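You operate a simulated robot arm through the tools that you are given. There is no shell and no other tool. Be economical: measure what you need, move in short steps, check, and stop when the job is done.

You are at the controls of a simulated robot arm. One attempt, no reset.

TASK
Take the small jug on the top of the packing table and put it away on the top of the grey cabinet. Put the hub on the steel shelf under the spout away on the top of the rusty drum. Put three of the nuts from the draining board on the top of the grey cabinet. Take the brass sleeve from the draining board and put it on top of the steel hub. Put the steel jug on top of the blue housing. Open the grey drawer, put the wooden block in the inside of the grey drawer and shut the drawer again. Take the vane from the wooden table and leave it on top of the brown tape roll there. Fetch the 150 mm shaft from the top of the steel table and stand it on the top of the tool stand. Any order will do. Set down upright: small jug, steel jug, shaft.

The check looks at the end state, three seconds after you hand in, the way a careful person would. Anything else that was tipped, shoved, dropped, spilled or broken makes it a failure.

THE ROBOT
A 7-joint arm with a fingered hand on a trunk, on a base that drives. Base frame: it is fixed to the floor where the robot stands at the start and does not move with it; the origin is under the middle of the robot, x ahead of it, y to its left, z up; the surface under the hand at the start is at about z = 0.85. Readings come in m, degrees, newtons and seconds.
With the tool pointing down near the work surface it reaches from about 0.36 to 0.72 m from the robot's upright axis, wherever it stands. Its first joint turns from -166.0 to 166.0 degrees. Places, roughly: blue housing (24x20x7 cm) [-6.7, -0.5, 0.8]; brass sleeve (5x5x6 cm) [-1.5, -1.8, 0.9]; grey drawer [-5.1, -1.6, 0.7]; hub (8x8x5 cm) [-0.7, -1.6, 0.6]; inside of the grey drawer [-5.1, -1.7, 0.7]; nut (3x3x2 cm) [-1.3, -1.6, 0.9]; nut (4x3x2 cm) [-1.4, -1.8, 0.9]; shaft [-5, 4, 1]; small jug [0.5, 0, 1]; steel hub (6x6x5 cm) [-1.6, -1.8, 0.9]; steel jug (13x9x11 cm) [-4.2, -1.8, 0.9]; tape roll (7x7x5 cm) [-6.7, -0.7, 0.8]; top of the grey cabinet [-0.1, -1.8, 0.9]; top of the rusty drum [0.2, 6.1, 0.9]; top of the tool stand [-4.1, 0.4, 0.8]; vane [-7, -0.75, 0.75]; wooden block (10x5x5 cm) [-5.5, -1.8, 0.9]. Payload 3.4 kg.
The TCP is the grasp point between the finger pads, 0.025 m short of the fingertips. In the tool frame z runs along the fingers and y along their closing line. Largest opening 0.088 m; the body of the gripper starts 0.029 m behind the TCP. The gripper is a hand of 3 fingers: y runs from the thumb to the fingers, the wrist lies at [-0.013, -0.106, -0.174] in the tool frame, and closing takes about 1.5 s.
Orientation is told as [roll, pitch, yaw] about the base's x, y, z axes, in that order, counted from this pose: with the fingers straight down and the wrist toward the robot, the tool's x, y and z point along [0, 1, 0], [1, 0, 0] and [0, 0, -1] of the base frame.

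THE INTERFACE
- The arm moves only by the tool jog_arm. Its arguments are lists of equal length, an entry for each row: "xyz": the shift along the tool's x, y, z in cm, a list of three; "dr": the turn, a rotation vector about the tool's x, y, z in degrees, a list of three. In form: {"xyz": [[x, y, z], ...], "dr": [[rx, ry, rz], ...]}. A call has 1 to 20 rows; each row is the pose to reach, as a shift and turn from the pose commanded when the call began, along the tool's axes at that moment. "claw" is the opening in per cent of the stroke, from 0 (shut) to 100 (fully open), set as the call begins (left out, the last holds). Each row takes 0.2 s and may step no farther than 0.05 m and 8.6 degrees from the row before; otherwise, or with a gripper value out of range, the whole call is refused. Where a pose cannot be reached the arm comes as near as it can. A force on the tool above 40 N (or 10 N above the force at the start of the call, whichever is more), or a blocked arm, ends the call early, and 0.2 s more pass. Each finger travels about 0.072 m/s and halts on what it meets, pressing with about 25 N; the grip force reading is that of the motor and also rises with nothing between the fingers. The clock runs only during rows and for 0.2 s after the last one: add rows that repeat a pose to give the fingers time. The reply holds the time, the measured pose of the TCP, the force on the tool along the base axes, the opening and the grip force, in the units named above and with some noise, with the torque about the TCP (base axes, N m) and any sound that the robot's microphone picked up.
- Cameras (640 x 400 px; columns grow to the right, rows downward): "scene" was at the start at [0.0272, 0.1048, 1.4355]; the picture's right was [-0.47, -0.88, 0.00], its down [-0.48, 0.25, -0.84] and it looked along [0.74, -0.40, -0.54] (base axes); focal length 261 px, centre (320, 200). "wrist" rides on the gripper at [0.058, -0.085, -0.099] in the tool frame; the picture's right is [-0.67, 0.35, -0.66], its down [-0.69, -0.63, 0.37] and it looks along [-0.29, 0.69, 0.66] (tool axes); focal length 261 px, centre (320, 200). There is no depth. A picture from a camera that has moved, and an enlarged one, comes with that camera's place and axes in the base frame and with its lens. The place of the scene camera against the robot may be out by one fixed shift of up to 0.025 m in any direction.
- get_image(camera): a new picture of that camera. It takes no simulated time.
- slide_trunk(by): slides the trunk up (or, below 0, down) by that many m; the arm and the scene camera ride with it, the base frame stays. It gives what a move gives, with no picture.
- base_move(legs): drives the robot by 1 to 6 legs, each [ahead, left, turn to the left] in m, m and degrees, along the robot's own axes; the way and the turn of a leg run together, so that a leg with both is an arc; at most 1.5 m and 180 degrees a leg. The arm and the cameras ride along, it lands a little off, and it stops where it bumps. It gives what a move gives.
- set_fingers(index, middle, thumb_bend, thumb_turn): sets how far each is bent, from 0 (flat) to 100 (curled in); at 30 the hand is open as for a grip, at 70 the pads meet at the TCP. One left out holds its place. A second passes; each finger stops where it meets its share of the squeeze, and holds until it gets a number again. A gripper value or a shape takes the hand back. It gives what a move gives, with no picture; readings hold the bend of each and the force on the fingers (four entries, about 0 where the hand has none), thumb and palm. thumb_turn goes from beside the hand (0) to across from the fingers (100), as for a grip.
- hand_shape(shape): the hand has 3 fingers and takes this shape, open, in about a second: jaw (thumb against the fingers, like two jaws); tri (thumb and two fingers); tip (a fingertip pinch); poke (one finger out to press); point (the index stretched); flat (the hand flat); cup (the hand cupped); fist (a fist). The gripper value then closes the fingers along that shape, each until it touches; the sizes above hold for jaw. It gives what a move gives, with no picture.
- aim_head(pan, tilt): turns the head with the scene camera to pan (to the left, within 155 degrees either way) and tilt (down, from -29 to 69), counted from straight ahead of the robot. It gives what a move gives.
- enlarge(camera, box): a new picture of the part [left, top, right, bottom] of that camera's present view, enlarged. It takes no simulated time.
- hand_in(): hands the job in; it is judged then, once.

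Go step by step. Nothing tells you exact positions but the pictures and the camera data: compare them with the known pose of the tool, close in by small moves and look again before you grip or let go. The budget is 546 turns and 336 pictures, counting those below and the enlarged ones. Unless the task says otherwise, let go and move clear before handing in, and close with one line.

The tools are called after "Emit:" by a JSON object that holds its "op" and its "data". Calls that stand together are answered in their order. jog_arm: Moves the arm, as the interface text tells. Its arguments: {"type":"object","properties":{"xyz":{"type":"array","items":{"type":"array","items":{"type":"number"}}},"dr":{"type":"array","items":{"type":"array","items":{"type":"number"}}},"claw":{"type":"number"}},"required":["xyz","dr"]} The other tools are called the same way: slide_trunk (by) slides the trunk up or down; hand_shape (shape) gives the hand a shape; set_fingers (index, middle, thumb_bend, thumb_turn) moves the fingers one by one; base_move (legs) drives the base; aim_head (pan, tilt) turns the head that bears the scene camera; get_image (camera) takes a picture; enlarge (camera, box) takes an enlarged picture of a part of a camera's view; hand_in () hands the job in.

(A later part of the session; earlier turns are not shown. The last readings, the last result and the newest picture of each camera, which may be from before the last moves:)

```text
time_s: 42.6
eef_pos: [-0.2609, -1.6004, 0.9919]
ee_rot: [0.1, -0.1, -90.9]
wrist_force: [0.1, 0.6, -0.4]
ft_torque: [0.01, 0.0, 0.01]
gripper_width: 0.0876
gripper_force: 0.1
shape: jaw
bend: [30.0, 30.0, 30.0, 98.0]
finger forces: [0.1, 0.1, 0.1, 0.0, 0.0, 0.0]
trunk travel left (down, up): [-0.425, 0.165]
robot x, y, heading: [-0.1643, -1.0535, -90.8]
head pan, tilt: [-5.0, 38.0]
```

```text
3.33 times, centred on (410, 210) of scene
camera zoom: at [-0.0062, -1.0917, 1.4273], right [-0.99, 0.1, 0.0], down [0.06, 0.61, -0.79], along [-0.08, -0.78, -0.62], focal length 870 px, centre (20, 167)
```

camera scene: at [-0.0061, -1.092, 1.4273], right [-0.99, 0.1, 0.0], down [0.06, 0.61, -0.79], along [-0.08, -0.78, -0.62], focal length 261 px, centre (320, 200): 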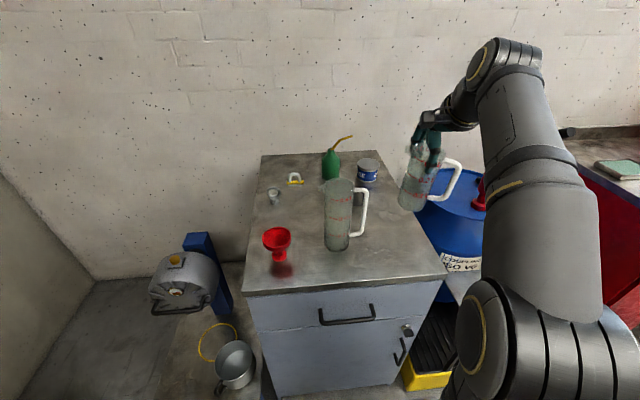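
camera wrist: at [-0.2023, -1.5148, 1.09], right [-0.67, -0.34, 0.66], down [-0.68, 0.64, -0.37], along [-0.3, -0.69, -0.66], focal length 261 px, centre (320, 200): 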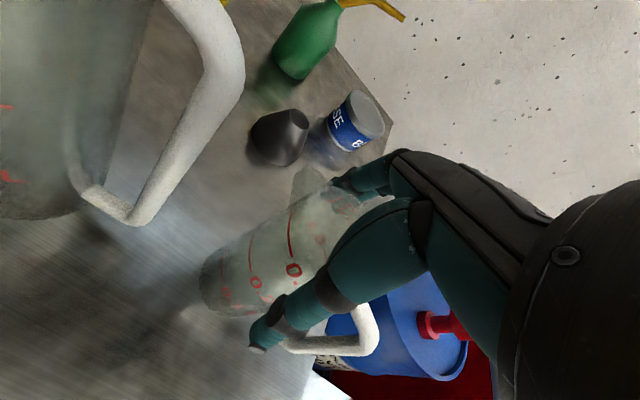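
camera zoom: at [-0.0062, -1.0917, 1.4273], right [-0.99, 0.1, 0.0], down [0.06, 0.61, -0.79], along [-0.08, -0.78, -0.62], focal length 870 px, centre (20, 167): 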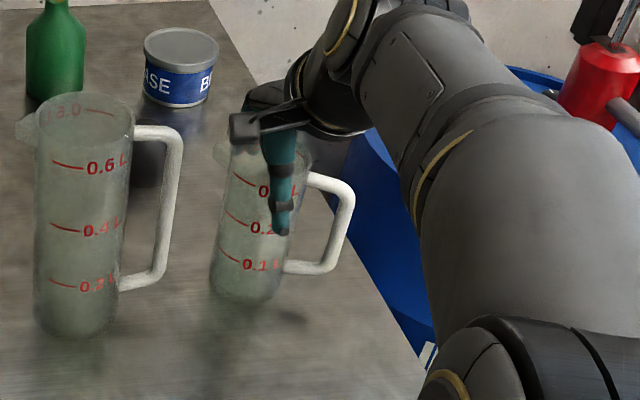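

The jug stands free on the cabinet. I raise the hand straight up and look toward the draining board.

Emit:
{"op": "jog_arm", "data": {"xyz": [[0, 0, -3], [0, 0, -6], [0, 0, -9], [0, 0, -12], [0, 0, -15], [0, -3, -18], [0, -6, -18]], "dr": [[0, 0, 0], [0, 0, 0], [0, 0, 0], [0, 0, 0], [0, 0, 0], [0, 0, 0], [0, 0, 0]]}}

Emit:
{"op": "get_image", "data": {"camera": "scene"}}

Emit:
{"op": "base_move", "data": {"legs": [[-0.25, 0, 0], [0, -0.6, 0]]}}

Emit:
{"op": "aim_head", "data": {"pan": -35, "tilt": 30}}

Emit:
{"op": "get_image", "data": {"camera": "scene"}}

```text
time_s: 44.2
eef_pos: [-0.2596, -1.538, 1.1759]
ee_rot: [0.0, 0.1, -90.8]
wrist_force: [0.2, -0.4, -0.1]
ft_torque: [0.04, -0.02, -0.03]
gripper_width: 0.0876
gripper_force: 0.0
shape: jaw
bend: [30.0, 30.0, 30.0, 98.0]
finger forces: [0.1, 0.0, 0.1, 0.0, 0.0, 0.1]
trunk travel left (down, up): [-0.425, 0.165]
robot x, y, heading: [-0.1643, -1.0528, -91.0]
head pan, tilt: [-5.0, 38.0]
```

```text
301 pictures are left
camera scene: at [-0.0061, -1.0913, 1.4273], right [-0.99, 0.1, 0.0], down [0.06, 0.61, -0.79], along [-0.08, -0.78, -0.62], focal length 261 px, centre (320, 200)
```

scene: 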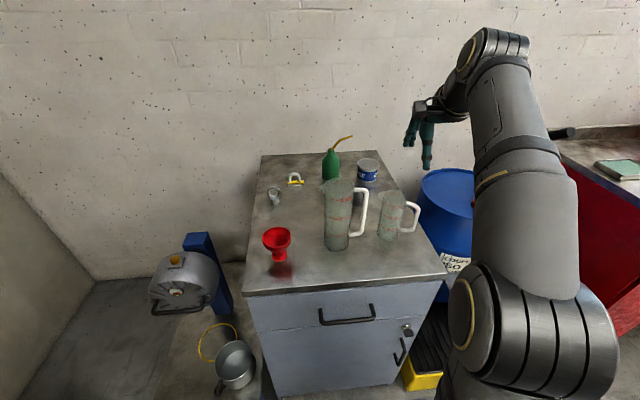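

```text
time_s: 49.0
eef_pos: [-0.8583, -1.2805, 1.1761]
ee_rot: [0.0, -0.1, -90.5]
wrist_force: [-0.9, -0.1, 0.5]
ft_torque: [0.01, 0.0, 0.01]
gripper_width: 0.0879
gripper_force: 0.1
shape: jaw
bend: [30.0, 30.0, 30.0, 98.0]
finger forces: [0.0, 0.0, 0.0, 0.0, 0.0, 0.0]
trunk travel left (down, up): [-0.425, 0.165]
robot x, y, heading: [-0.764, -0.7964, -90.4]
head pan, tilt: [-5.0, 38.0]
```

```text
time_s: 50.0
eef_pos: [-0.8576, -1.281, 1.1758]
ee_rot: [0.0, 0.0, -90.5]
wrist_force: [0.4, -0.4, -0.3]
ft_torque: [0.0, -0.01, 0.02]
gripper_width: 0.0879
gripper_force: 0.0
shape: jaw
bend: [30.0, 30.0, 30.0, 98.0]
finger forces: [0.0, 0.0, 0.0, 0.1, 0.0, 0.1]
trunk travel left (down, up): [-0.425, 0.165]
robot x, y, heading: [-0.7645, -0.7931, -90.6]
head pan, tilt: [-35.0, 30.0]
```

```text
300 pictures are left
camera scene: at [-0.6516, -0.821, 1.4397], right [-0.81, 0.58, 0.0], down [0.29, 0.41, -0.87], along [-0.5, -0.71, -0.5], focal length 261 px, centre (320, 200)
```

scene: 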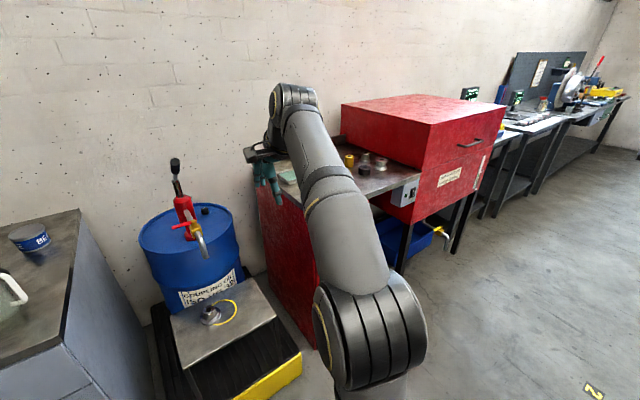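

I drive right so I face the draining board and look again.

Emit:
{"op": "base_move", "data": {"legs": [[0, -0.55, 0], [0.25, 0, 0]]}}

Emit:
{"op": "aim_head", "data": {"pan": -10, "tilt": 42}}

Emit:
{"op": "get_image", "data": {"camera": "scene"}}

Emit:
{"op": "get_image", "data": {"camera": "wrist"}}

```text
time_s: 54.5
eef_pos: [-1.4053, -1.5267, 1.1763]
ee_rot: [0.0, 0.1, -90.6]
wrist_force: [0.1, 0.2, -0.5]
ft_torque: [-0.02, 0.0, 0.0]
gripper_width: 0.0876
gripper_force: 0.1
shape: jaw
bend: [30.0, 30.0, 30.0, 98.0]
finger forces: [0.0, 0.1, 0.0, 0.0, 0.1, 0.0]
trunk travel left (down, up): [-0.425, 0.165]
robot x, y, heading: [-1.3095, -1.0423, -90.6]
head pan, tilt: [-35.0, 30.0]
```

```text
time_s: 55.4
eef_pos: [-1.4043, -1.5266, 1.1763]
ee_rot: [0.0, 0.1, -90.5]
wrist_force: [0.2, 0.0, 0.5]
ft_torque: [0.01, 0.02, -0.02]
gripper_width: 0.0879
gripper_force: 0.0
shape: jaw
bend: [30.0, 30.0, 30.0, 98.0]
finger forces: [0.1, 0.1, 0.0, 0.0, 0.0, 0.0]
trunk travel left (down, up): [-0.425, 0.165]
robot x, y, heading: [-1.3119, -1.0388, -90.4]
head pan, tilt: [-10.0, 42.0]
```

```text
299 pictures are left
camera scene: at [-1.1604, -1.075, 1.4214], right [-0.98, 0.18, 0.0], down [0.12, 0.66, -0.74], along [-0.14, -0.73, -0.67], focal length 261 px, centre (320, 200)
```

scene: 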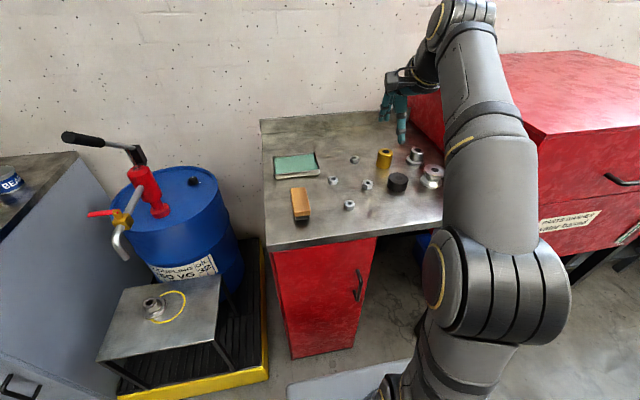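

```text
298 pictures are left
camera wrist: at [-1.3464, -1.4417, 1.274], right [-0.67, -0.34, 0.66], down [-0.68, 0.64, -0.37], along [-0.29, -0.69, -0.66], focal length 261 px, centre (320, 200)
```

wrist: 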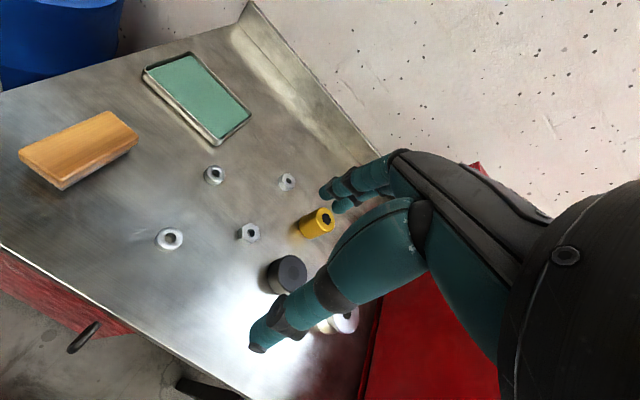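

Four nuts, the brass sleeve, a black ring, a steel hub and another spool are on the board. I zoom in on them.

Emit:
{"op": "enlarge", "data": {"camera": "scene", "box": [320, 135, 460, 225]}}

Emit:
{"op": "enlarge", "data": {"camera": "wrist", "box": [140, 150, 340, 300]}}

```text
4.44 times, centred on (390, 180) of scene
camera zoom: at [-1.1604, -1.075, 1.4214], right [-0.98, 0.18, 0.0], down [0.12, 0.66, -0.74], along [-0.14, -0.73, -0.67], focal length 1161 px, centre (9, 289)
```

zoom: 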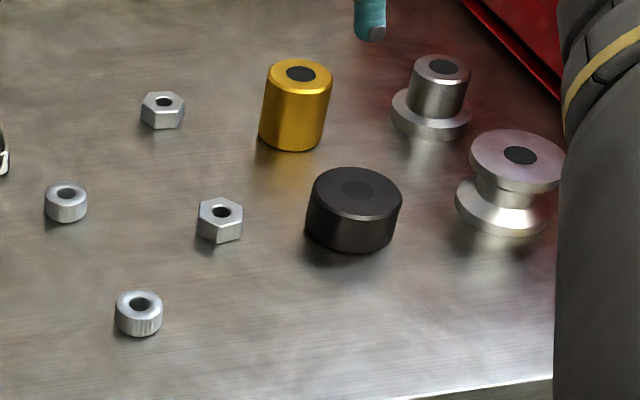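

```text
2.67 times, centred on (240, 225) of wrist
camera zoom: at [-1.3464, -1.4417, 1.274], right [-0.67, -0.34, 0.66], down [-0.68, 0.64, -0.37], along [-0.29, -0.69, -0.66], focal length 695 px, centre (533, 133)
```

zoom: 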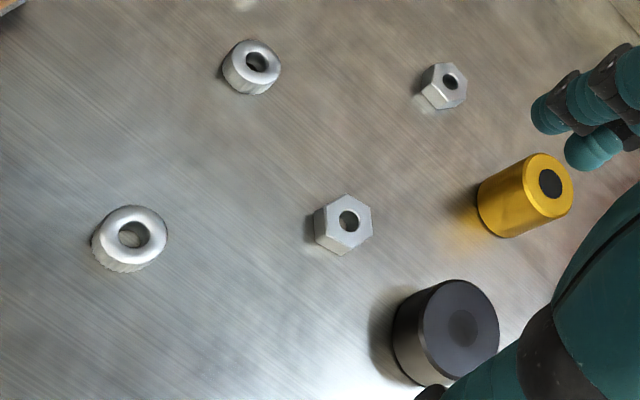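

All four are nuts (two hex, two round); the flanged piece near (-1.64,-1.81) is the steel hub. I start with the near round nut at about (-1.348,-1.59) and lower over it.

Emit:
{"op": "jog_arm", "data": {"xyz": [[2, 2, 3], [4, 4, 6], [5.6, 6.4, 9], [5.6, 6.4, 12], [5.6, 6.4, 15], [5.6, 6.4, 18], [5.6, 6.4, 20], [5.6, 6.4, 20]], "dr": [[0, 0, 0], [0, 0, 0], [0, 0, 0], [0, 0, 0], [0, 0, 0], [0, 0, 0], [0, 0, 0], [0, 0, 0]]}}

Emit:
{"op": "get_image", "data": {"camera": "wrist"}}

Emit:
{"op": "enlarge", "data": {"camera": "scene", "box": [300, 135, 440, 225]}}

```text
time_s: 57.2
eef_pos: [-1.3472, -1.5901, 0.9744]
ee_rot: [0.0, 0.0, -90.6]
wrist_force: [0.1, 0.4, -0.1]
ft_torque: [0.01, 0.01, 0.01]
gripper_width: 0.0877
gripper_force: 0.0
shape: jaw
bend: [30.0, 30.0, 30.0, 98.0]
finger forces: [0.0, 0.1, 0.1, 0.1, 0.0, 0.1]
trunk travel left (down, up): [-0.425, 0.165]
robot x, y, heading: [-1.3103, -1.043, -90.4]
head pan, tilt: [-10.0, 42.0]
```

```text
295 pictures are left
camera wrist: at [-1.2894, -1.5057, 1.0726], right [-0.67, -0.34, 0.66], down [-0.68, 0.64, -0.37], along [-0.29, -0.69, -0.66], focal length 261 px, centre (320, 200)
```

wrist: 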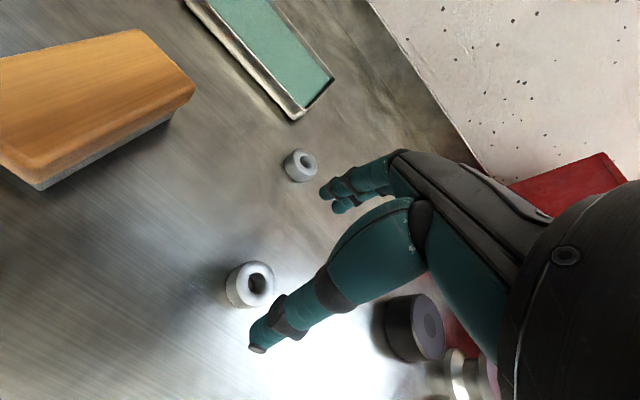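

```text
4.44 times, centred on (370, 180) of scene
camera zoom: at [-1.1603, -1.075, 1.4214], right [-0.98, 0.18, 0.0], down [0.12, 0.66, -0.74], along [-0.14, -0.73, -0.67], focal length 1161 px, centre (98, 289)
```

zoom: 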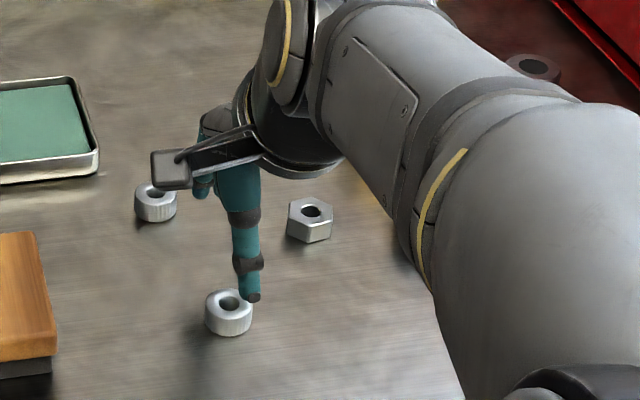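

Two views of the nut put it at about (-1.348,-1.577) with its top near z=0.91, so the board is near 0.89. I adjust and lower partly.

Emit:
{"op": "jog_arm", "data": {"xyz": [[0, -0.7, 0.5], [-0.1, -1.4, 1.5], [-0.1, -1.4, 3.0], [-0.1, -1.4, 3.0]], "dr": [[0, 0, 0], [0, 0, 0], [0, 0, 0], [0, 0, 0]]}}

Emit:
{"op": "enlarge", "data": {"camera": "wrist", "box": [180, 160, 400, 380]}}

Emit:
{"op": "enlarge", "data": {"camera": "scene", "box": [320, 155, 400, 225]}}

```text
time_s: 58.2
eef_pos: [-1.3499, -1.5761, 0.9439]
ee_rot: [0.0, 0.0, -90.5]
wrist_force: [0.3, -0.5, -0.1]
ft_torque: [0.0, 0.0, -0.04]
gripper_width: 0.0874
gripper_force: 0.0
shape: jaw
bend: [30.0, 30.0, 30.0, 98.0]
finger forces: [0.1, 0.0, 0.0, 0.1, 0.0, 0.0]
trunk travel left (down, up): [-0.425, 0.165]
robot x, y, heading: [-1.3122, -1.0428, -90.5]
head pan, tilt: [-10.0, 42.0]
```

```text
1.82 times, centred on (290, 270) of wrist
camera zoom: at [-1.2921, -1.4915, 1.0421], right [-0.67, -0.34, 0.66], down [-0.68, 0.64, -0.37], along [-0.29, -0.69, -0.66], focal length 474 px, centre (374, 73)
```

zoom: 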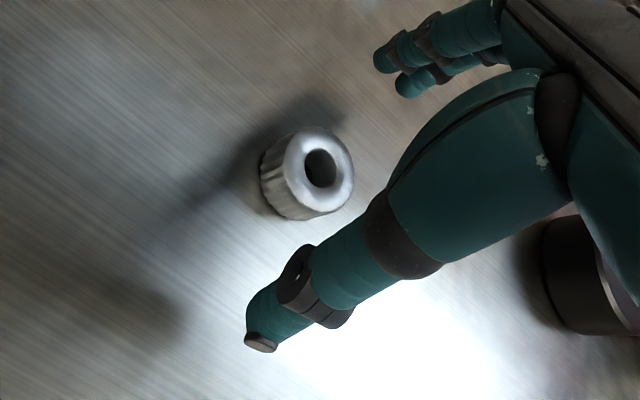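

```text
5.71 times, centred on (360, 190) of scene
camera zoom: at [-1.1603, -1.0751, 1.4214], right [-0.98, 0.18, 0.0], down [0.12, 0.66, -0.74], along [-0.14, -0.73, -0.67], focal length 1492 px, centre (91, 257)
```

zoom: 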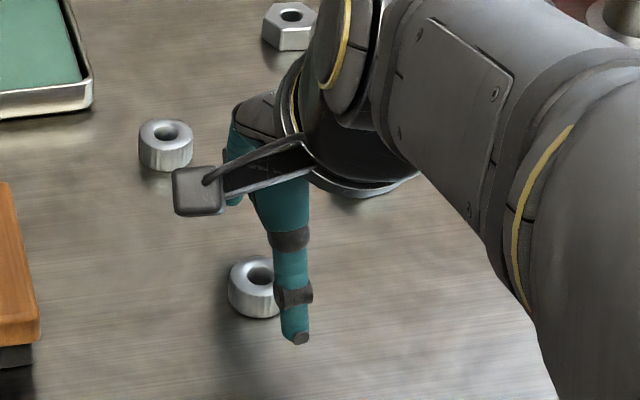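

The nut is centred between thumb and fingers. I lower so the fingertips are just above the board and close.

Emit:
{"op": "jog_arm", "data": {"xyz": [[0.2, 0, 0.8], [0.4, 0, 1.6], [0.4, 0, 2.3], [0.4, 0, 2.3]], "dr": [[0, 0, 0], [0, 0, 0], [0, 0, 0], [0, 0, 0]]}}

Emit:
{"op": "enlarge", "data": {"camera": "wrist", "box": [180, 130, 400, 350]}}

```text
time_s: 59.2
eef_pos: [-1.3456, -1.5765, 0.9234]
ee_rot: [0.0, -0.4, -90.5]
wrist_force: [0.0, 2.2, 14.5]
ft_torque: [-0.72, 0.1, -0.02]
gripper_width: 0.0868
gripper_force: 0.1
shape: jaw
bend: [30.0, 30.0, 30.0, 98.0]
finger forces: [0.0, 14.1, 0.1, 0.1, 0.2, 0.1]
trunk travel left (down, up): [-0.425, 0.165]
robot x, y, heading: [-1.3128, -1.0426, -90.5]
head pan, tilt: [-10.0, 42.0]
```

```text
1.82 times, centred on (290, 240) of wrist
camera zoom: at [-1.2877, -1.4914, 1.0217], right [-0.67, -0.34, 0.66], down [-0.68, 0.63, -0.37], along [-0.29, -0.7, -0.66], focal length 474 px, centre (374, 127)
```

zoom: 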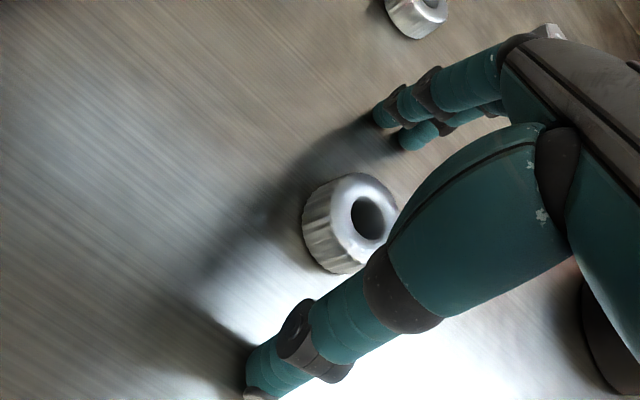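

The middle fingertip touches the board at TCP≈0.925. I back off 5 mm and close.

Emit:
{"op": "jog_arm", "data": {"xyz": [[0, 0, -0.5], [0, 0, -0.5]], "dr": [[0, 0, 0], [0, 0, 0]]}}

Emit:
{"op": "jog_arm", "data": {"xyz": [[0, 0, 0], [0, 0, 0], [0, 0, 0], [0, 0, 0], [0, 0, 0], [0, 0, 0], [0, 0, 0], [0, 0, 0]], "dr": [[0, 0, 0], [0, 0, 0], [0, 0, 0], [0, 0, 0], [0, 0, 0], [0, 0, 0], [0, 0, 0], [0, 0, 0]], "claw": 0}}

Emit:
{"op": "enlarge", "data": {"camera": "wrist", "box": [180, 130, 400, 350]}}

```text
time_s: 59.8
eef_pos: [-1.3455, -1.5773, 0.9258]
ee_rot: [0.0, 0.0, -90.5]
wrist_force: [-0.6, 0.0, -0.4]
ft_torque: [-0.01, 0.01, 0.05]
gripper_width: 0.0878
gripper_force: 0.1
shape: jaw
bend: [30.0, 30.0, 30.0, 98.0]
finger forces: [0.0, 0.0, 0.0, 0.0, 0.0, 0.0]
trunk travel left (down, up): [-0.425, 0.165]
robot x, y, heading: [-1.311, -1.0387, -90.4]
head pan, tilt: [-10.0, 42.0]
```

```text
time_s: 61.6
eef_pos: [-1.3463, -1.5765, 0.9269]
ee_rot: [0.1, 0.1, -90.6]
wrist_force: [0.1, -0.2, 0.4]
ft_torque: [0.0, -0.03, 0.0]
gripper_width: 0.023
gripper_force: 25.7
shape: jaw
bend: [74.0, 55.0, 74.0, 100.0]
finger forces: [13.8, 8.6, 0.0, 0.0, 21.9, 0.0]
trunk travel left (down, up): [-0.425, 0.165]
robot x, y, heading: [-1.3116, -1.0397, -90.5]
head pan, tilt: [-10.0, 42.0]
```

```text
1.82 times, centred on (290, 240) of wrist
camera zoom: at [-1.2879, -1.4922, 1.0248], right [-0.67, -0.34, 0.66], down [-0.68, 0.64, -0.37], along [-0.29, -0.69, -0.66], focal length 474 px, centre (374, 127)
```

zoom: 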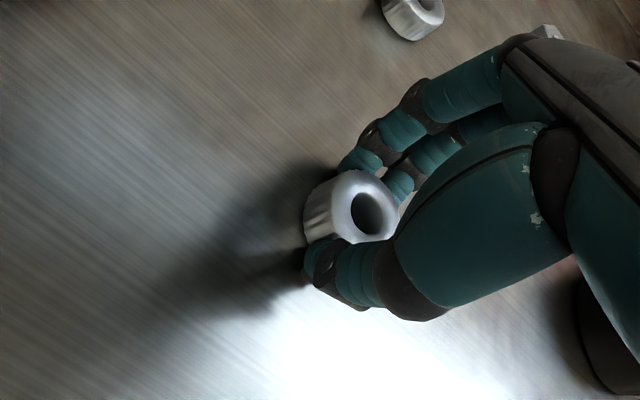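

The nut is pinched between thumb and fingers. I lift it clear.

Emit:
{"op": "jog_arm", "data": {"xyz": [[0, 0, -1], [0, 0, -3], [0, 0, -6], [0, 0, -10], [0, 0, -14], [0, 0, -18], [0, 0, -20]], "dr": [[0, 0, 0], [0, 0, 0], [0, 0, 0], [0, 0, 0], [0, 0, 0], [0, 0, 0], [0, 0, 0]]}}

Emit:
{"op": "get_image", "data": {"camera": "wrist"}}

```text
time_s: 63.2
eef_pos: [-1.3435, -1.5762, 1.1304]
ee_rot: [-0.1, 0.0, -90.5]
wrist_force: [0.3, 0.0, -0.8]
ft_torque: [-0.01, 0.0, -0.01]
gripper_width: 0.0228
gripper_force: 24.8
shape: jaw
bend: [74.0, 55.0, 75.0, 100.0]
finger forces: [14.1, 9.2, 0.0, 0.0, 21.9, 0.0]
trunk travel left (down, up): [-0.425, 0.165]
robot x, y, heading: [-1.3163, -1.0387, -90.3]
head pan, tilt: [-10.0, 42.0]
```

```text
289 pictures are left
camera wrist: at [-1.2857, -1.4926, 1.229], right [-0.67, -0.34, 0.66], down [-0.68, 0.64, -0.37], along [-0.29, -0.69, -0.66], focal length 261 px, centre (320, 200)
```

wrist: 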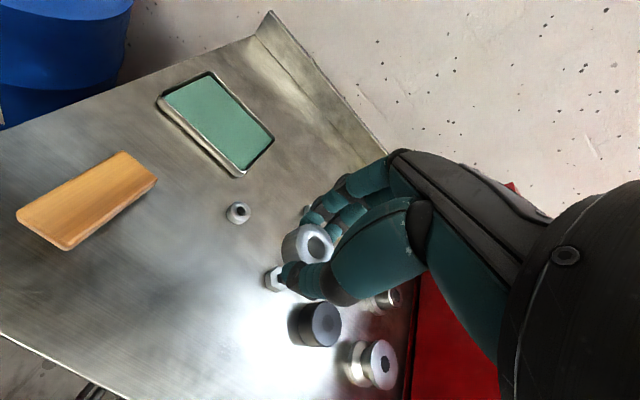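

The nut is held. I back off, drive left to the cabinet and come forward to the front-right strip of its top.

Emit:
{"op": "base_move", "data": {"legs": [[-0.3, 0, 0], [0, 1.02, 0], [0.2, 0, 0]]}}

Emit:
{"op": "get_image", "data": {"camera": "wrist"}}

```text
time_s: 71.4
eef_pos: [-0.2962, -1.4854, 1.1307]
ee_rot: [0.1, 0.0, -90.0]
wrist_force: [0.0, 0.4, -0.3]
ft_torque: [0.04, 0.01, -0.01]
gripper_width: 0.0225
gripper_force: 25.3
shape: jaw
bend: [74.0, 55.0, 75.0, 100.0]
finger forces: [14.1, 9.2, 0.1, 0.1, 22.0, 0.1]
trunk travel left (down, up): [-0.425, 0.165]
robot x, y, heading: [-0.2664, -0.9483, -89.9]
head pan, tilt: [-10.0, 42.0]
```

```text
288 pictures are left
camera wrist: at [-0.2388, -1.4005, 1.2283], right [-0.67, -0.35, 0.66], down [-0.69, 0.63, -0.37], along [-0.29, -0.69, -0.66], focal length 261 px, centre (320, 200)
```

wrist: 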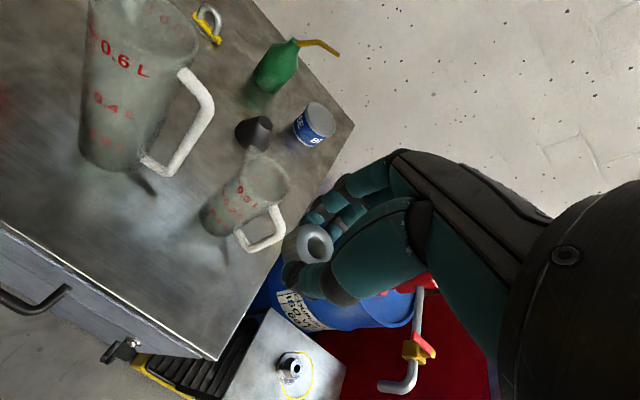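

The front-right corner is at (-0.38,-1.455) and the small jug is at (-0.27,-1.60). I lower the nut over (-0.33,-1.495).

Emit:
{"op": "jog_arm", "data": {"xyz": [[-1.5, 0.5, 3], [-3.4, 1, 6], [-3.4, 1, 10], [-3.4, 1, 14], [-3.4, 1, 18], [-3.4, 1, 20.5], [-3.4, 1, 22], [-3.4, 1, 22]], "dr": [[0, 0, 0], [0, 0, 0], [0, 0, 0], [0, 0, 0], [0, 0, 0], [0, 0, 0], [0, 0, 0], [0, 0, 0]]}}

Emit:
{"op": "get_image", "data": {"camera": "wrist"}}

```text
time_s: 73.2
eef_pos: [-0.3313, -1.4956, 0.9093]
ee_rot: [0.0, 0.0, -90.0]
wrist_force: [0.1, -0.6, -1.0]
ft_torque: [-0.02, 0.01, 0.04]
gripper_width: 0.023
gripper_force: 24.9
shape: jaw
bend: [74.0, 55.0, 75.0, 100.0]
finger forces: [14.2, 9.7, 0.1, 0.0, 21.9, 0.1]
trunk travel left (down, up): [-0.425, 0.165]
robot x, y, heading: [-0.2732, -0.9449, -89.9]
head pan, tilt: [-10.0, 42.0]
```

```text
287 pictures are left
camera wrist: at [-0.2733, -1.4101, 1.0072], right [-0.67, -0.35, 0.66], down [-0.69, 0.63, -0.37], along [-0.29, -0.69, -0.66], focal length 261 px, centre (320, 200)
```

wrist: 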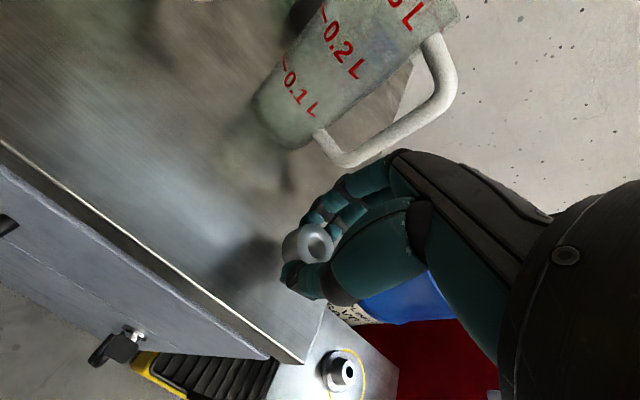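

Clear. I lower the last centimetre or so until light contact.

Emit:
{"op": "jog_arm", "data": {"xyz": [[0, 0, 0.4], [0, 0, 0.8], [0, 0, 1.2], [0, 0, 1.2]], "dr": [[0, 0, 0], [0, 0, 0], [0, 0, 0], [0, 0, 0]]}}

Emit:
{"op": "jog_arm", "data": {"xyz": [[0, 0, 0.2], [0, 0, 0.4], [0, 0, 0.4]], "dr": [[0, 0, 0], [0, 0, 0], [0, 0, 0]]}}

```text
time_s: 74.2
eef_pos: [-0.3316, -1.4974, 0.8982]
ee_rot: [-0.1, 0.1, -90.1]
wrist_force: [0.2, 0.3, -0.9]
ft_torque: [0.02, 0.0, 0.01]
gripper_width: 0.0224
gripper_force: 24.8
shape: jaw
bend: [74.0, 55.0, 75.0, 100.0]
finger forces: [14.3, 9.7, 0.0, 0.1, 21.9, 0.1]
trunk travel left (down, up): [-0.425, 0.165]
robot x, y, heading: [-0.2707, -0.9465, -89.7]
head pan, tilt: [-10.0, 42.0]
```

```text
time_s: 75.0
eef_pos: [-0.3317, -1.496, 0.8942]
ee_rot: [-0.1, -0.1, -90.1]
wrist_force: [1.0, -0.1, -1.3]
ft_torque: [0.05, -0.07, -0.01]
gripper_width: 0.0226
gripper_force: 24.8
shape: jaw
bend: [74.0, 55.0, 75.0, 100.0]
finger forces: [14.2, 9.7, 0.1, 0.0, 22.0, 0.0]
trunk travel left (down, up): [-0.425, 0.165]
robot x, y, heading: [-0.2673, -0.9513, -89.9]
head pan, tilt: [-10.0, 42.0]
```

Emit:
{"op": "jog_arm", "data": {"xyz": [[0, 0, 0.2], [0, 0, 0.4], [0, 0, 0.4]], "dr": [[0, 0, 0], [0, 0, 0], [0, 0, 0]]}}

```text
time_s: 75.8
eef_pos: [-0.3302, -1.4959, 0.8899]
ee_rot: [0.0, -0.1, -90.0]
wrist_force: [-0.3, 0.5, -0.9]
ft_torque: [0.01, 0.02, 0.0]
gripper_width: 0.0225
gripper_force: 25.4
shape: jaw
bend: [74.0, 55.0, 75.0, 100.0]
finger forces: [14.2, 9.8, 0.0, 0.0, 21.8, 0.0]
trunk travel left (down, up): [-0.425, 0.165]
robot x, y, heading: [-0.2681, -0.9471, -89.9]
head pan, tilt: [-10.0, 42.0]
```

No contact at 0.890; I continue in small steps.

Emit:
{"op": "jog_arm", "data": {"xyz": [[0, 0, 0.2], [0, 0, 0.4], [0, 0, 0.4]], "dr": [[0, 0, 0], [0, 0, 0], [0, 0, 0]]}}

Emit:
{"op": "enlarge", "data": {"camera": "wrist", "box": [200, 180, 380, 340]}}

```text
time_s: 76.6
eef_pos: [-0.3297, -1.4955, 0.8864]
ee_rot: [0.0, 0.0, -90.1]
wrist_force: [-0.8, -0.2, 1.2]
ft_torque: [-0.02, 0.05, 0.0]
gripper_width: 0.0228
gripper_force: 25.1
shape: jaw
bend: [74.0, 55.0, 75.0, 100.0]
finger forces: [14.1, 9.7, 0.0, 0.0, 22.0, 0.0]
trunk travel left (down, up): [-0.425, 0.165]
robot x, y, heading: [-0.2701, -0.9488, -90.0]
head pan, tilt: [-10.0, 42.0]
```

```text
2.50 times, centred on (290, 260) of wrist
camera zoom: at [-0.2725, -1.4098, 0.9846], right [-0.67, -0.35, 0.66], down [-0.69, 0.63, -0.37], along [-0.29, -0.69, -0.66], focal length 652 px, centre (395, 50)
```

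zoom: 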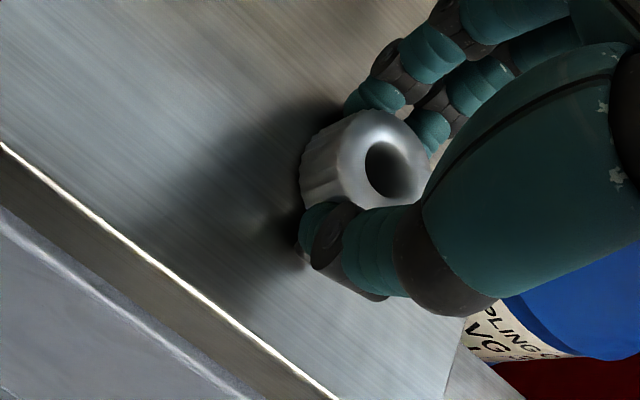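

Very near; a bit further down.

Emit:
{"op": "jog_arm", "data": {"xyz": [[0, 0, 0.15], [0, 0, 0.3], [0, 0, 0.3]], "dr": [[0, 0, 0], [0, 0, 0], [0, 0, 0]]}}

Emit:
{"op": "jog_arm", "data": {"xyz": [[0, 0, 0.15], [0, 0, 0.3], [0, 0, 0.3]], "dr": [[0, 0, 0], [0, 0, 0], [0, 0, 0]]}}

```text
time_s: 77.4
eef_pos: [-0.3295, -1.4953, 0.8846]
ee_rot: [0.0, -0.3, -90.1]
wrist_force: [2.2, 0.4, 19.0]
ft_torque: [0.19, -0.09, 0.02]
gripper_width: 0.0231
gripper_force: 24.7
shape: jaw
bend: [74.0, 55.0, 75.0, 100.0]
finger forces: [16.8, 10.1, 0.1, 0.0, 35.2, 0.0]
trunk travel left (down, up): [-0.425, 0.165]
robot x, y, heading: [-0.2673, -0.9488, -90.0]
head pan, tilt: [-10.0, 42.0]
```

```text
time_s: 78.1
eef_pos: [-0.3304, -1.4979, 0.8856]
ee_rot: [0.0, -0.8, -89.9]
wrist_force: [-0.2, -0.1, 16.9]
ft_torque: [0.21, -0.06, -0.01]
gripper_width: 0.0236
gripper_force: 24.8
shape: jaw
bend: [74.0, 55.0, 76.0, 100.0]
finger forces: [16.0, 10.8, 0.0, 0.1, 35.2, 0.1]
trunk travel left (down, up): [-0.425, 0.165]
robot x, y, heading: [-0.2693, -0.951, -89.9]
head pan, tilt: [-10.0, 42.0]
stopped in row 3: the force on the tool passed its limit at 42 N (the readings are from after the stop); the commanded pose is now the measured one
```

Contact. I ease up slightly and open the hand halfway, then rise.

Emit:
{"op": "jog_arm", "data": {"xyz": [[0, 0, -0.15], [0, 0, -0.15]], "dr": [[0, 0, 0], [0, 0, 0]]}}

Emit:
{"op": "jog_arm", "data": {"xyz": [[0, 0, 0], [0, 0, 0], [0, 0, 0], [0, 0, 0], [0, 0, 0]], "dr": [[0, 0, 0], [0, 0, 0], [0, 0, 0], [0, 0, 0], [0, 0, 0]], "claw": 60}}

Emit:
{"op": "enlarge", "data": {"camera": "wrist", "box": [200, 180, 380, 340]}}

```text
time_s: 78.7
eef_pos: [-0.3312, -1.4978, 0.8854]
ee_rot: [-0.1, -0.6, -90.1]
wrist_force: [-1.5, -2.3, 14.4]
ft_torque: [0.05, 0.01, -0.05]
gripper_width: 0.0236
gripper_force: 25.4
shape: jaw
bend: [74.0, 55.0, 76.0, 100.0]
finger forces: [16.5, 11.4, 0.1, 0.1, 31.5, 0.1]
trunk travel left (down, up): [-0.425, 0.165]
robot x, y, heading: [-0.2688, -0.9522, -90.0]
head pan, tilt: [-10.0, 42.0]
```

```text
time_s: 79.9
eef_pos: [-0.3308, -1.4963, 0.8853]
ee_rot: [-0.1, -0.4, -90.0]
wrist_force: [1.0, -3.8, 14.6]
ft_torque: [0.17, -0.04, -0.03]
gripper_width: 0.0465
gripper_force: 0.0
shape: jaw
bend: [29.0, 41.0, 73.0, 100.0]
finger forces: [0.2, 1.7, 0.0, 0.0, 13.2, 0.0]
trunk travel left (down, up): [-0.425, 0.165]
robot x, y, heading: [-0.2662, -0.9527, -89.8]
head pan, tilt: [-10.0, 42.0]
```

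```text
2.50 times, centred on (290, 260) of wrist
camera zoom: at [-0.2726, -1.411, 0.9827], right [-0.67, -0.34, 0.66], down [-0.69, 0.63, -0.37], along [-0.29, -0.7, -0.65], focal length 652 px, centre (395, 50)
```

zoom: 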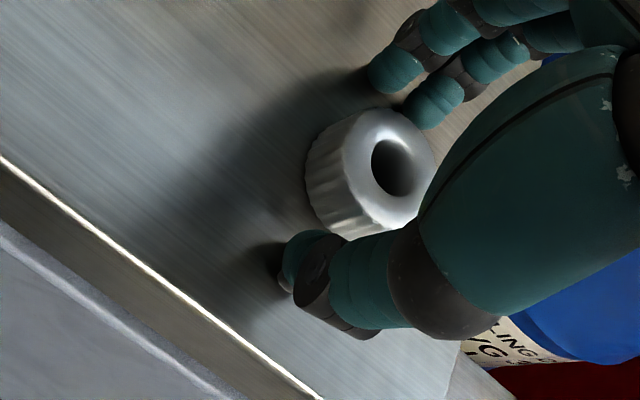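

The nut stands released; the thumb tip is pressing on the surface, so I rise a little, open fully, then go up.

Emit:
{"op": "jog_arm", "data": {"xyz": [[0, 0, -0.5], [0, 0, -0.7], [0, 0, -0.7], [0, 0, -0.7]], "dr": [[0, 0, 0], [0, 0, 0], [0, 0, 0], [0, 0, 0]], "claw": 75}}

Emit:
{"op": "enlarge", "data": {"camera": "wrist", "box": [200, 180, 380, 340]}}

```text
time_s: 80.9
eef_pos: [-0.3301, -1.4973, 0.8912]
ee_rot: [-0.1, -0.3, -90.0]
wrist_force: [-0.4, 0.2, 0.7]
ft_torque: [0.02, -0.01, -0.02]
gripper_width: 0.0658
gripper_force: 0.0
shape: jaw
bend: [27.0, 36.0, 54.0, 99.0]
finger forces: [0.1, 0.0, 0.0, 0.0, 0.0, 0.1]
trunk travel left (down, up): [-0.425, 0.165]
robot x, y, heading: [-0.2713, -0.9474, -90.2]
head pan, tilt: [-10.0, 42.0]
```

```text
2.50 times, centred on (290, 260) of wrist
camera zoom: at [-0.2733, -1.4116, 0.9891], right [-0.67, -0.34, 0.66], down [-0.69, 0.63, -0.37], along [-0.29, -0.7, -0.66], focal length 652 px, centre (395, 50)
```

zoom: 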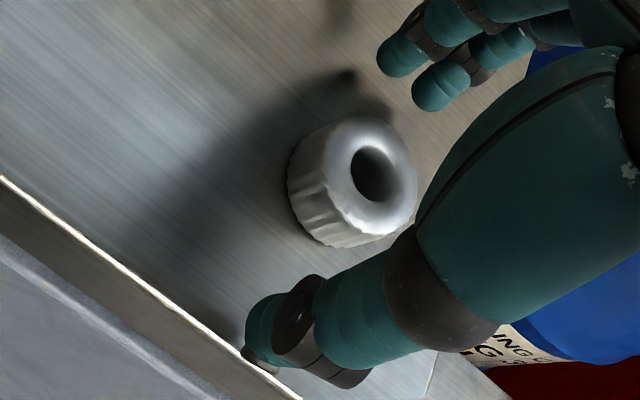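

The nut stands on the cabinet. I rise and return to the draining board for the second round nut near (-1.328,-1.693).

Emit:
{"op": "jog_arm", "data": {"xyz": [[0, 0, -2], [0, 0, -5], [0, 0, -9], [0, 0, -13], [0, 0, -17], [0, 0, -21]], "dr": [[0, 0, 0], [0, 0, 0], [0, 0, 0], [0, 0, 0], [0, 0, 0], [0, 0, 0]]}}

Emit:
{"op": "get_image", "data": {"camera": "wrist"}}

Emit:
{"op": "base_move", "data": {"legs": [[-0.2, 0, 0], [0, -1.02, 0], [0.33, 0, 0]]}}

Emit:
{"op": "get_image", "data": {"camera": "wrist"}}

```text
time_s: 82.3
eef_pos: [-0.3305, -1.4928, 1.1016]
ee_rot: [-0.1, -0.4, -90.1]
wrist_force: [-0.5, -0.1, -0.4]
ft_torque: [-0.03, -0.01, 0.04]
gripper_width: 0.0655
gripper_force: 0.0
shape: jaw
bend: [27.0, 36.0, 54.0, 99.0]
finger forces: [0.1, 0.0, 0.1, 0.0, 0.0, 0.0]
trunk travel left (down, up): [-0.425, 0.165]
robot x, y, heading: [-0.2678, -0.9479, -89.9]
head pan, tilt: [-10.0, 42.0]
```

```text
283 pictures are left
camera wrist: at [-0.2734, -1.4061, 1.1995], right [-0.67, -0.34, 0.66], down [-0.69, 0.63, -0.37], along [-0.29, -0.7, -0.65], focal length 261 px, centre (320, 200)
```

wrist: 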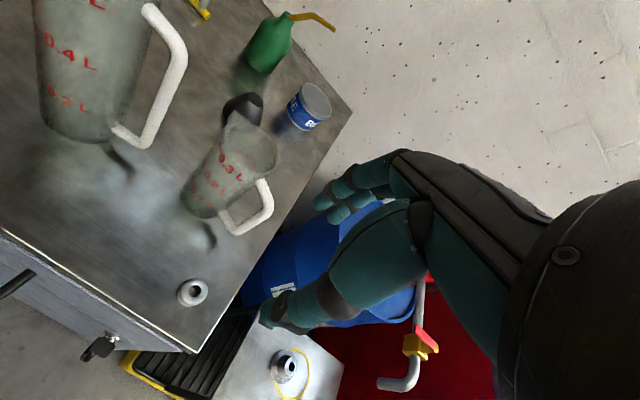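

```text
time_s: 90.6
eef_pos: [-1.3543, -1.6188, 1.1017]
ee_rot: [0.0, -0.4, -89.9]
wrist_force: [0.2, -0.1, 0.2]
ft_torque: [0.03, -0.04, -0.01]
gripper_width: 0.0658
gripper_force: 0.0
shape: jaw
bend: [27.0, 36.0, 54.0, 99.0]
finger forces: [0.0, 0.0, 0.1, 0.1, 0.0, 0.0]
trunk travel left (down, up): [-0.425, 0.165]
robot x, y, heading: [-1.2975, -1.0747, -89.6]
head pan, tilt: [-10.0, 42.0]
```

```text
282 pictures are left
camera wrist: at [-1.2968, -1.532, 1.1989], right [-0.67, -0.35, 0.66], down [-0.69, 0.62, -0.37], along [-0.28, -0.7, -0.66], focal length 261 px, centre (320, 200)
```

wrist: 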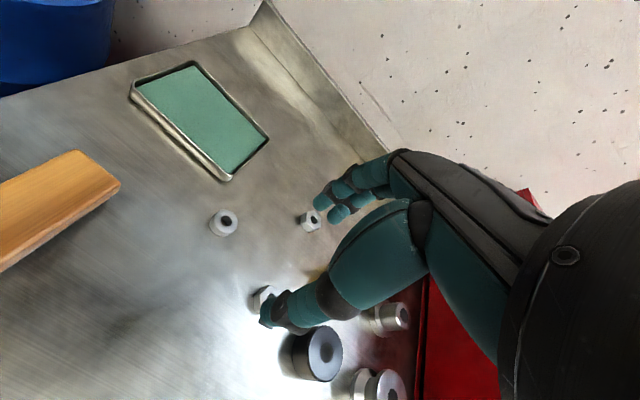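

Nut B is at (-1.325,-1.694). I open, move over it and lower to z≈0.955.

Emit:
{"op": "jog_arm", "data": {"xyz": [[1.5, 3.5, 2], [3.2, 7.5, 4], [3.2, 7.5, 8], [3.2, 7.5, 12], [3.2, 7.5, 14.7], [3.2, 7.5, 14.7]], "dr": [[0, 0, 0], [0, 0, 0], [0, 0, 0], [0, 0, 0], [0, 0, 0], [0, 0, 0]], "claw": 100}}

Emit:
{"op": "enlarge", "data": {"camera": "wrist", "box": [180, 130, 400, 350]}}

```text
time_s: 92.0
eef_pos: [-1.3234, -1.6961, 0.9535]
ee_rot: [-0.1, -0.5, -89.9]
wrist_force: [-0.4, -0.4, -0.1]
ft_torque: [0.01, 0.01, -0.02]
gripper_width: 0.0876
gripper_force: 0.0
shape: jaw
bend: [30.0, 30.0, 30.0, 98.0]
finger forces: [0.0, 0.0, 0.1, 0.0, 0.1, 0.0]
trunk travel left (down, up): [-0.425, 0.165]
robot x, y, heading: [-1.2961, -1.0736, -89.6]
head pan, tilt: [-10.0, 42.0]
```

```text
1.82 times, centred on (290, 240) of wrist
camera zoom: at [-1.2651, -1.6098, 1.0507], right [-0.67, -0.35, 0.66], down [-0.69, 0.62, -0.37], along [-0.28, -0.7, -0.65], focal length 474 px, centre (374, 127)
```

zoom: 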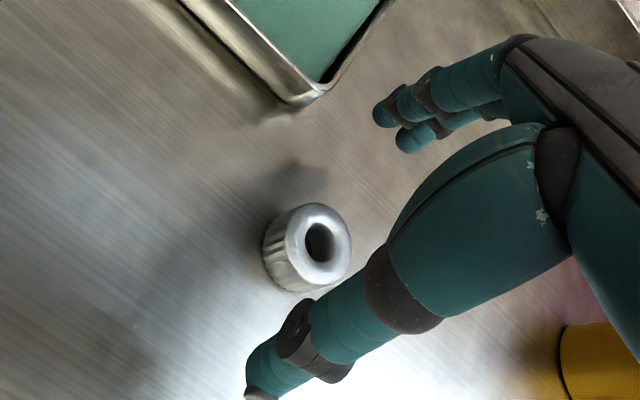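

Centred; the tray corner is about 1.5 cm from the index finger, so I shift 3 mm away, lower and close.

Emit:
{"op": "jog_arm", "data": {"xyz": [[-0.3, 0, 0.5], [-0.3, 0, 1.4], [-0.3, 0, 2.2], [-0.3, 0, 2.6], [-0.3, 0, 2.6]], "dr": [[0, 0, 0], [0, 0, 0], [0, 0, 0], [0, 0, 0], [0, 0, 0]]}}

Emit:
{"op": "jog_arm", "data": {"xyz": [[0, 0, 0], [0, 0, 0], [0, 0, 0], [0, 0, 0], [0, 0, 0], [0, 0, 0], [0, 0, 0], [0, 0, 0]], "dr": [[0, 0, 0], [0, 0, 0], [0, 0, 0], [0, 0, 0], [0, 0, 0], [0, 0, 0], [0, 0, 0], [0, 0, 0]], "claw": 0}}

Emit:
{"op": "enlarge", "data": {"camera": "wrist", "box": [180, 130, 400, 350]}}

```text
time_s: 93.2
eef_pos: [-1.3255, -1.6948, 0.9286]
ee_rot: [-0.1, -0.4, -90.0]
wrist_force: [-0.2, 0.2, 0.6]
ft_torque: [0.03, -0.01, -0.01]
gripper_width: 0.0878
gripper_force: 0.1
shape: jaw
bend: [30.0, 30.0, 30.0, 98.0]
finger forces: [0.1, 0.1, 0.0, 0.0, 0.0, 0.1]
trunk travel left (down, up): [-0.425, 0.165]
robot x, y, heading: [-1.2949, -1.0736, -89.8]
head pan, tilt: [-10.0, 42.0]
```

```text
time_s: 95.0
eef_pos: [-1.3241, -1.6951, 0.9275]
ee_rot: [-0.1, -0.2, -89.8]
wrist_force: [-0.2, -0.1, 0.8]
ft_torque: [0.0, -0.03, -0.01]
gripper_width: 0.0229
gripper_force: 25.0
shape: jaw
bend: [74.0, 56.0, 74.0, 100.0]
finger forces: [13.9, 8.2, 0.0, 0.1, 21.8, 0.0]
trunk travel left (down, up): [-0.425, 0.165]
robot x, y, heading: [-1.2978, -1.0692, -89.9]
head pan, tilt: [-10.0, 42.0]
```

```text
1.82 times, centred on (290, 240) of wrist
camera zoom: at [-1.2677, -1.6094, 1.026], right [-0.67, -0.35, 0.66], down [-0.69, 0.62, -0.37], along [-0.28, -0.7, -0.66], focal length 474 px, centre (374, 127)
```

zoom: 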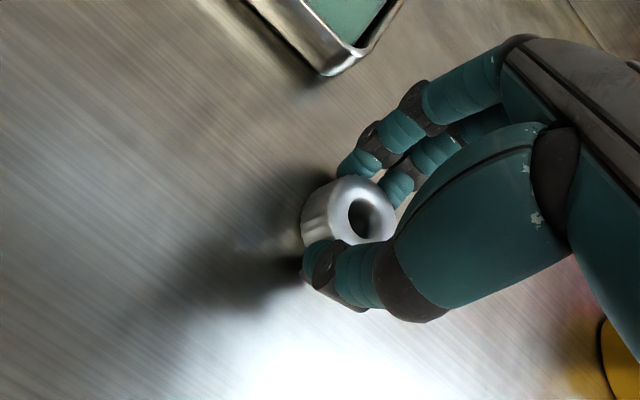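

Second nut is gripped. I lift, retract a little and drive back to the cabinet.

Emit:
{"op": "jog_arm", "data": {"xyz": [[0, 0, -1], [0, 0, -4], [0, -1, -8], [0, -3, -12], [0, -5, -16], [0, -6, -19]], "dr": [[0, 0, 0], [0, 0, 0], [0, 0, 0], [0, 0, 0], [0, 0, 0], [0, 0, 0]]}}

Emit:
{"op": "base_move", "data": {"legs": [[-0.35, 0, 0], [0, 1.06, 0], [0.2, 0, 0]]}}

Emit:
{"op": "get_image", "data": {"camera": "wrist"}}

```text
time_s: 96.4
eef_pos: [-1.3245, -1.6315, 1.118]
ee_rot: [-0.1, -0.5, -89.8]
wrist_force: [-0.7, 0.1, -0.2]
ft_torque: [0.01, 0.03, -0.01]
gripper_width: 0.0225
gripper_force: 24.6
shape: jaw
bend: [74.0, 56.0, 74.0, 100.0]
finger forces: [14.2, 8.9, 0.0, 0.0, 21.9, 0.0]
trunk travel left (down, up): [-0.425, 0.165]
robot x, y, heading: [-1.2904, -1.0776, -89.7]
head pan, tilt: [-10.0, 42.0]
```

```text
time_s: 104.8
eef_pos: [-0.3292, -1.5187, 1.117]
ee_rot: [0.0, -0.4, -92.3]
wrist_force: [0.2, 0.2, -1.2]
ft_torque: [0.0, 0.01, 0.01]
gripper_width: 0.0229
gripper_force: 25.1
shape: jaw
bend: [74.0, 56.0, 74.0, 100.0]
finger forces: [14.1, 8.8, 0.0, 0.0, 21.7, 0.0]
trunk travel left (down, up): [-0.425, 0.165]
robot x, y, heading: [-0.2762, -0.9601, -92.0]
head pan, tilt: [-10.0, 42.0]
```

```text
279 pictures are left
camera wrist: at [-0.2682, -1.4341, 1.2145], right [-0.68, -0.32, 0.66], down [-0.66, 0.65, -0.37], along [-0.31, -0.69, -0.66], focal length 261 px, centre (320, 200)
```

wrist: 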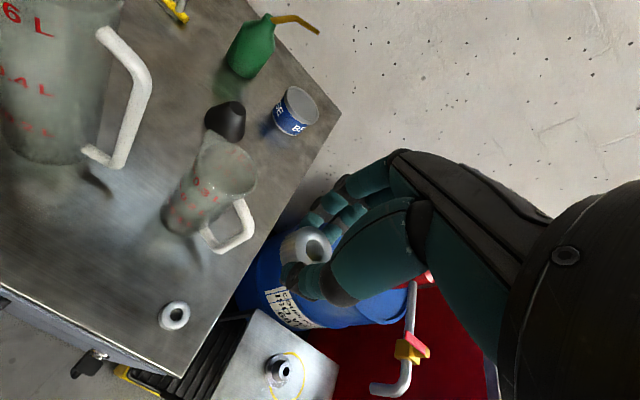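

I move over (-0.262,-1.49), next to the first nut and in front of the jug, and lower to just above contact.

Emit:
{"op": "jog_arm", "data": {"xyz": [[3, -1.5, 1], [6.6, -2.9, 2], [6.6, -2.9, 6], [6.6, -2.9, 10], [6.6, -2.9, 14], [6.6, -2.9, 18], [6.6, -2.9, 21.5], [6.6, -2.9, 22.6], [6.6, -2.9, 22.6]], "dr": [[0, 0, 0], [0, 0, 0], [0, 0, 0], [0, 0, 0], [0, 0, 0], [0, 0, 0], [0, 0, 0], [0, 0, 0], [0, 0, 0]]}}

Emit:
{"op": "get_image", "data": {"camera": "wrist"}}

```text
time_s: 106.8
eef_pos: [-0.2675, -1.4922, 0.8894]
ee_rot: [-0.1, -0.4, -92.3]
wrist_force: [-0.6, 0.3, -1.0]
ft_torque: [-0.03, -0.02, 0.01]
gripper_width: 0.0228
gripper_force: 25.1
shape: jaw
bend: [74.0, 56.0, 75.0, 100.0]
finger forces: [14.2, 9.5, 0.0, 0.0, 21.7, 0.1]
trunk travel left (down, up): [-0.425, 0.165]
robot x, y, heading: [-0.2768, -0.9662, -92.0]
head pan, tilt: [-10.0, 42.0]
```

```text
278 pictures are left
camera wrist: at [-0.2057, -1.4082, 0.9874], right [-0.68, -0.32, 0.66], down [-0.66, 0.65, -0.37], along [-0.31, -0.69, -0.66], focal length 261 px, centre (320, 200)
```

wrist: 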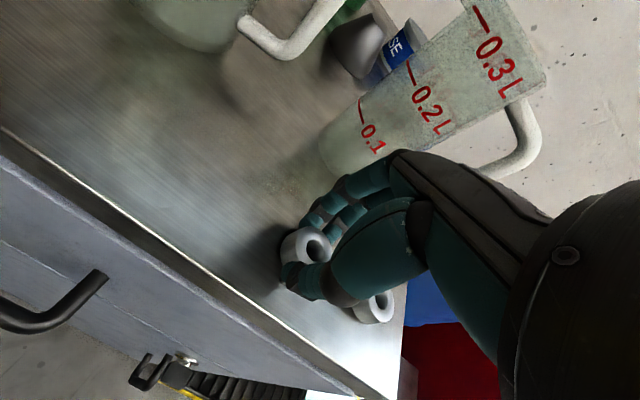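

All clear; I lower the last millimetres to contact and release.

Emit:
{"op": "jog_arm", "data": {"xyz": [[0, 0, 0.2], [0, 0, 0.4], [0, 0, 0.4]], "dr": [[0, 0, 0], [0, 0, 0], [0, 0, 0]]}}

Emit:
{"op": "jog_arm", "data": {"xyz": [[0, 0, 0.1], [0, 0, 0.1], [0, 0, 0.1], [0, 0, 0.1], [0, 0, 0.1], [0, 0, 0.1]], "dr": [[0, 0, 0], [0, 0, 0], [0, 0, 0], [0, 0, 0], [0, 0, 0], [0, 0, 0]]}}

```text
time_s: 107.5
eef_pos: [-0.2647, -1.4924, 0.8871]
ee_rot: [0.0, -0.6, -92.3]
wrist_force: [-1.8, 0.5, 5.3]
ft_torque: [-0.04, 0.06, -0.04]
gripper_width: 0.0226
gripper_force: 25.1
shape: jaw
bend: [74.0, 56.0, 75.0, 100.0]
finger forces: [14.3, 10.2, 0.0, 0.0, 22.8, 0.1]
trunk travel left (down, up): [-0.425, 0.165]
robot x, y, heading: [-0.2769, -0.9577, -92.2]
head pan, tilt: [-10.0, 42.0]
```

```text
time_s: 109.0
eef_pos: [-0.2643, -1.4909, 0.8875]
ee_rot: [0.0, -0.6, -92.2]
wrist_force: [-2.4, -3.0, 15.9]
ft_torque: [-0.12, 0.03, -0.01]
gripper_width: 0.0232
gripper_force: 24.8
shape: jaw
bend: [74.0, 55.0, 75.0, 100.0]
finger forces: [16.1, 12.2, 0.1, 0.0, 23.8, 0.0]
trunk travel left (down, up): [-0.425, 0.165]
robot x, y, heading: [-0.2764, -0.9611, -92.3]
head pan, tilt: [-10.0, 42.0]
```

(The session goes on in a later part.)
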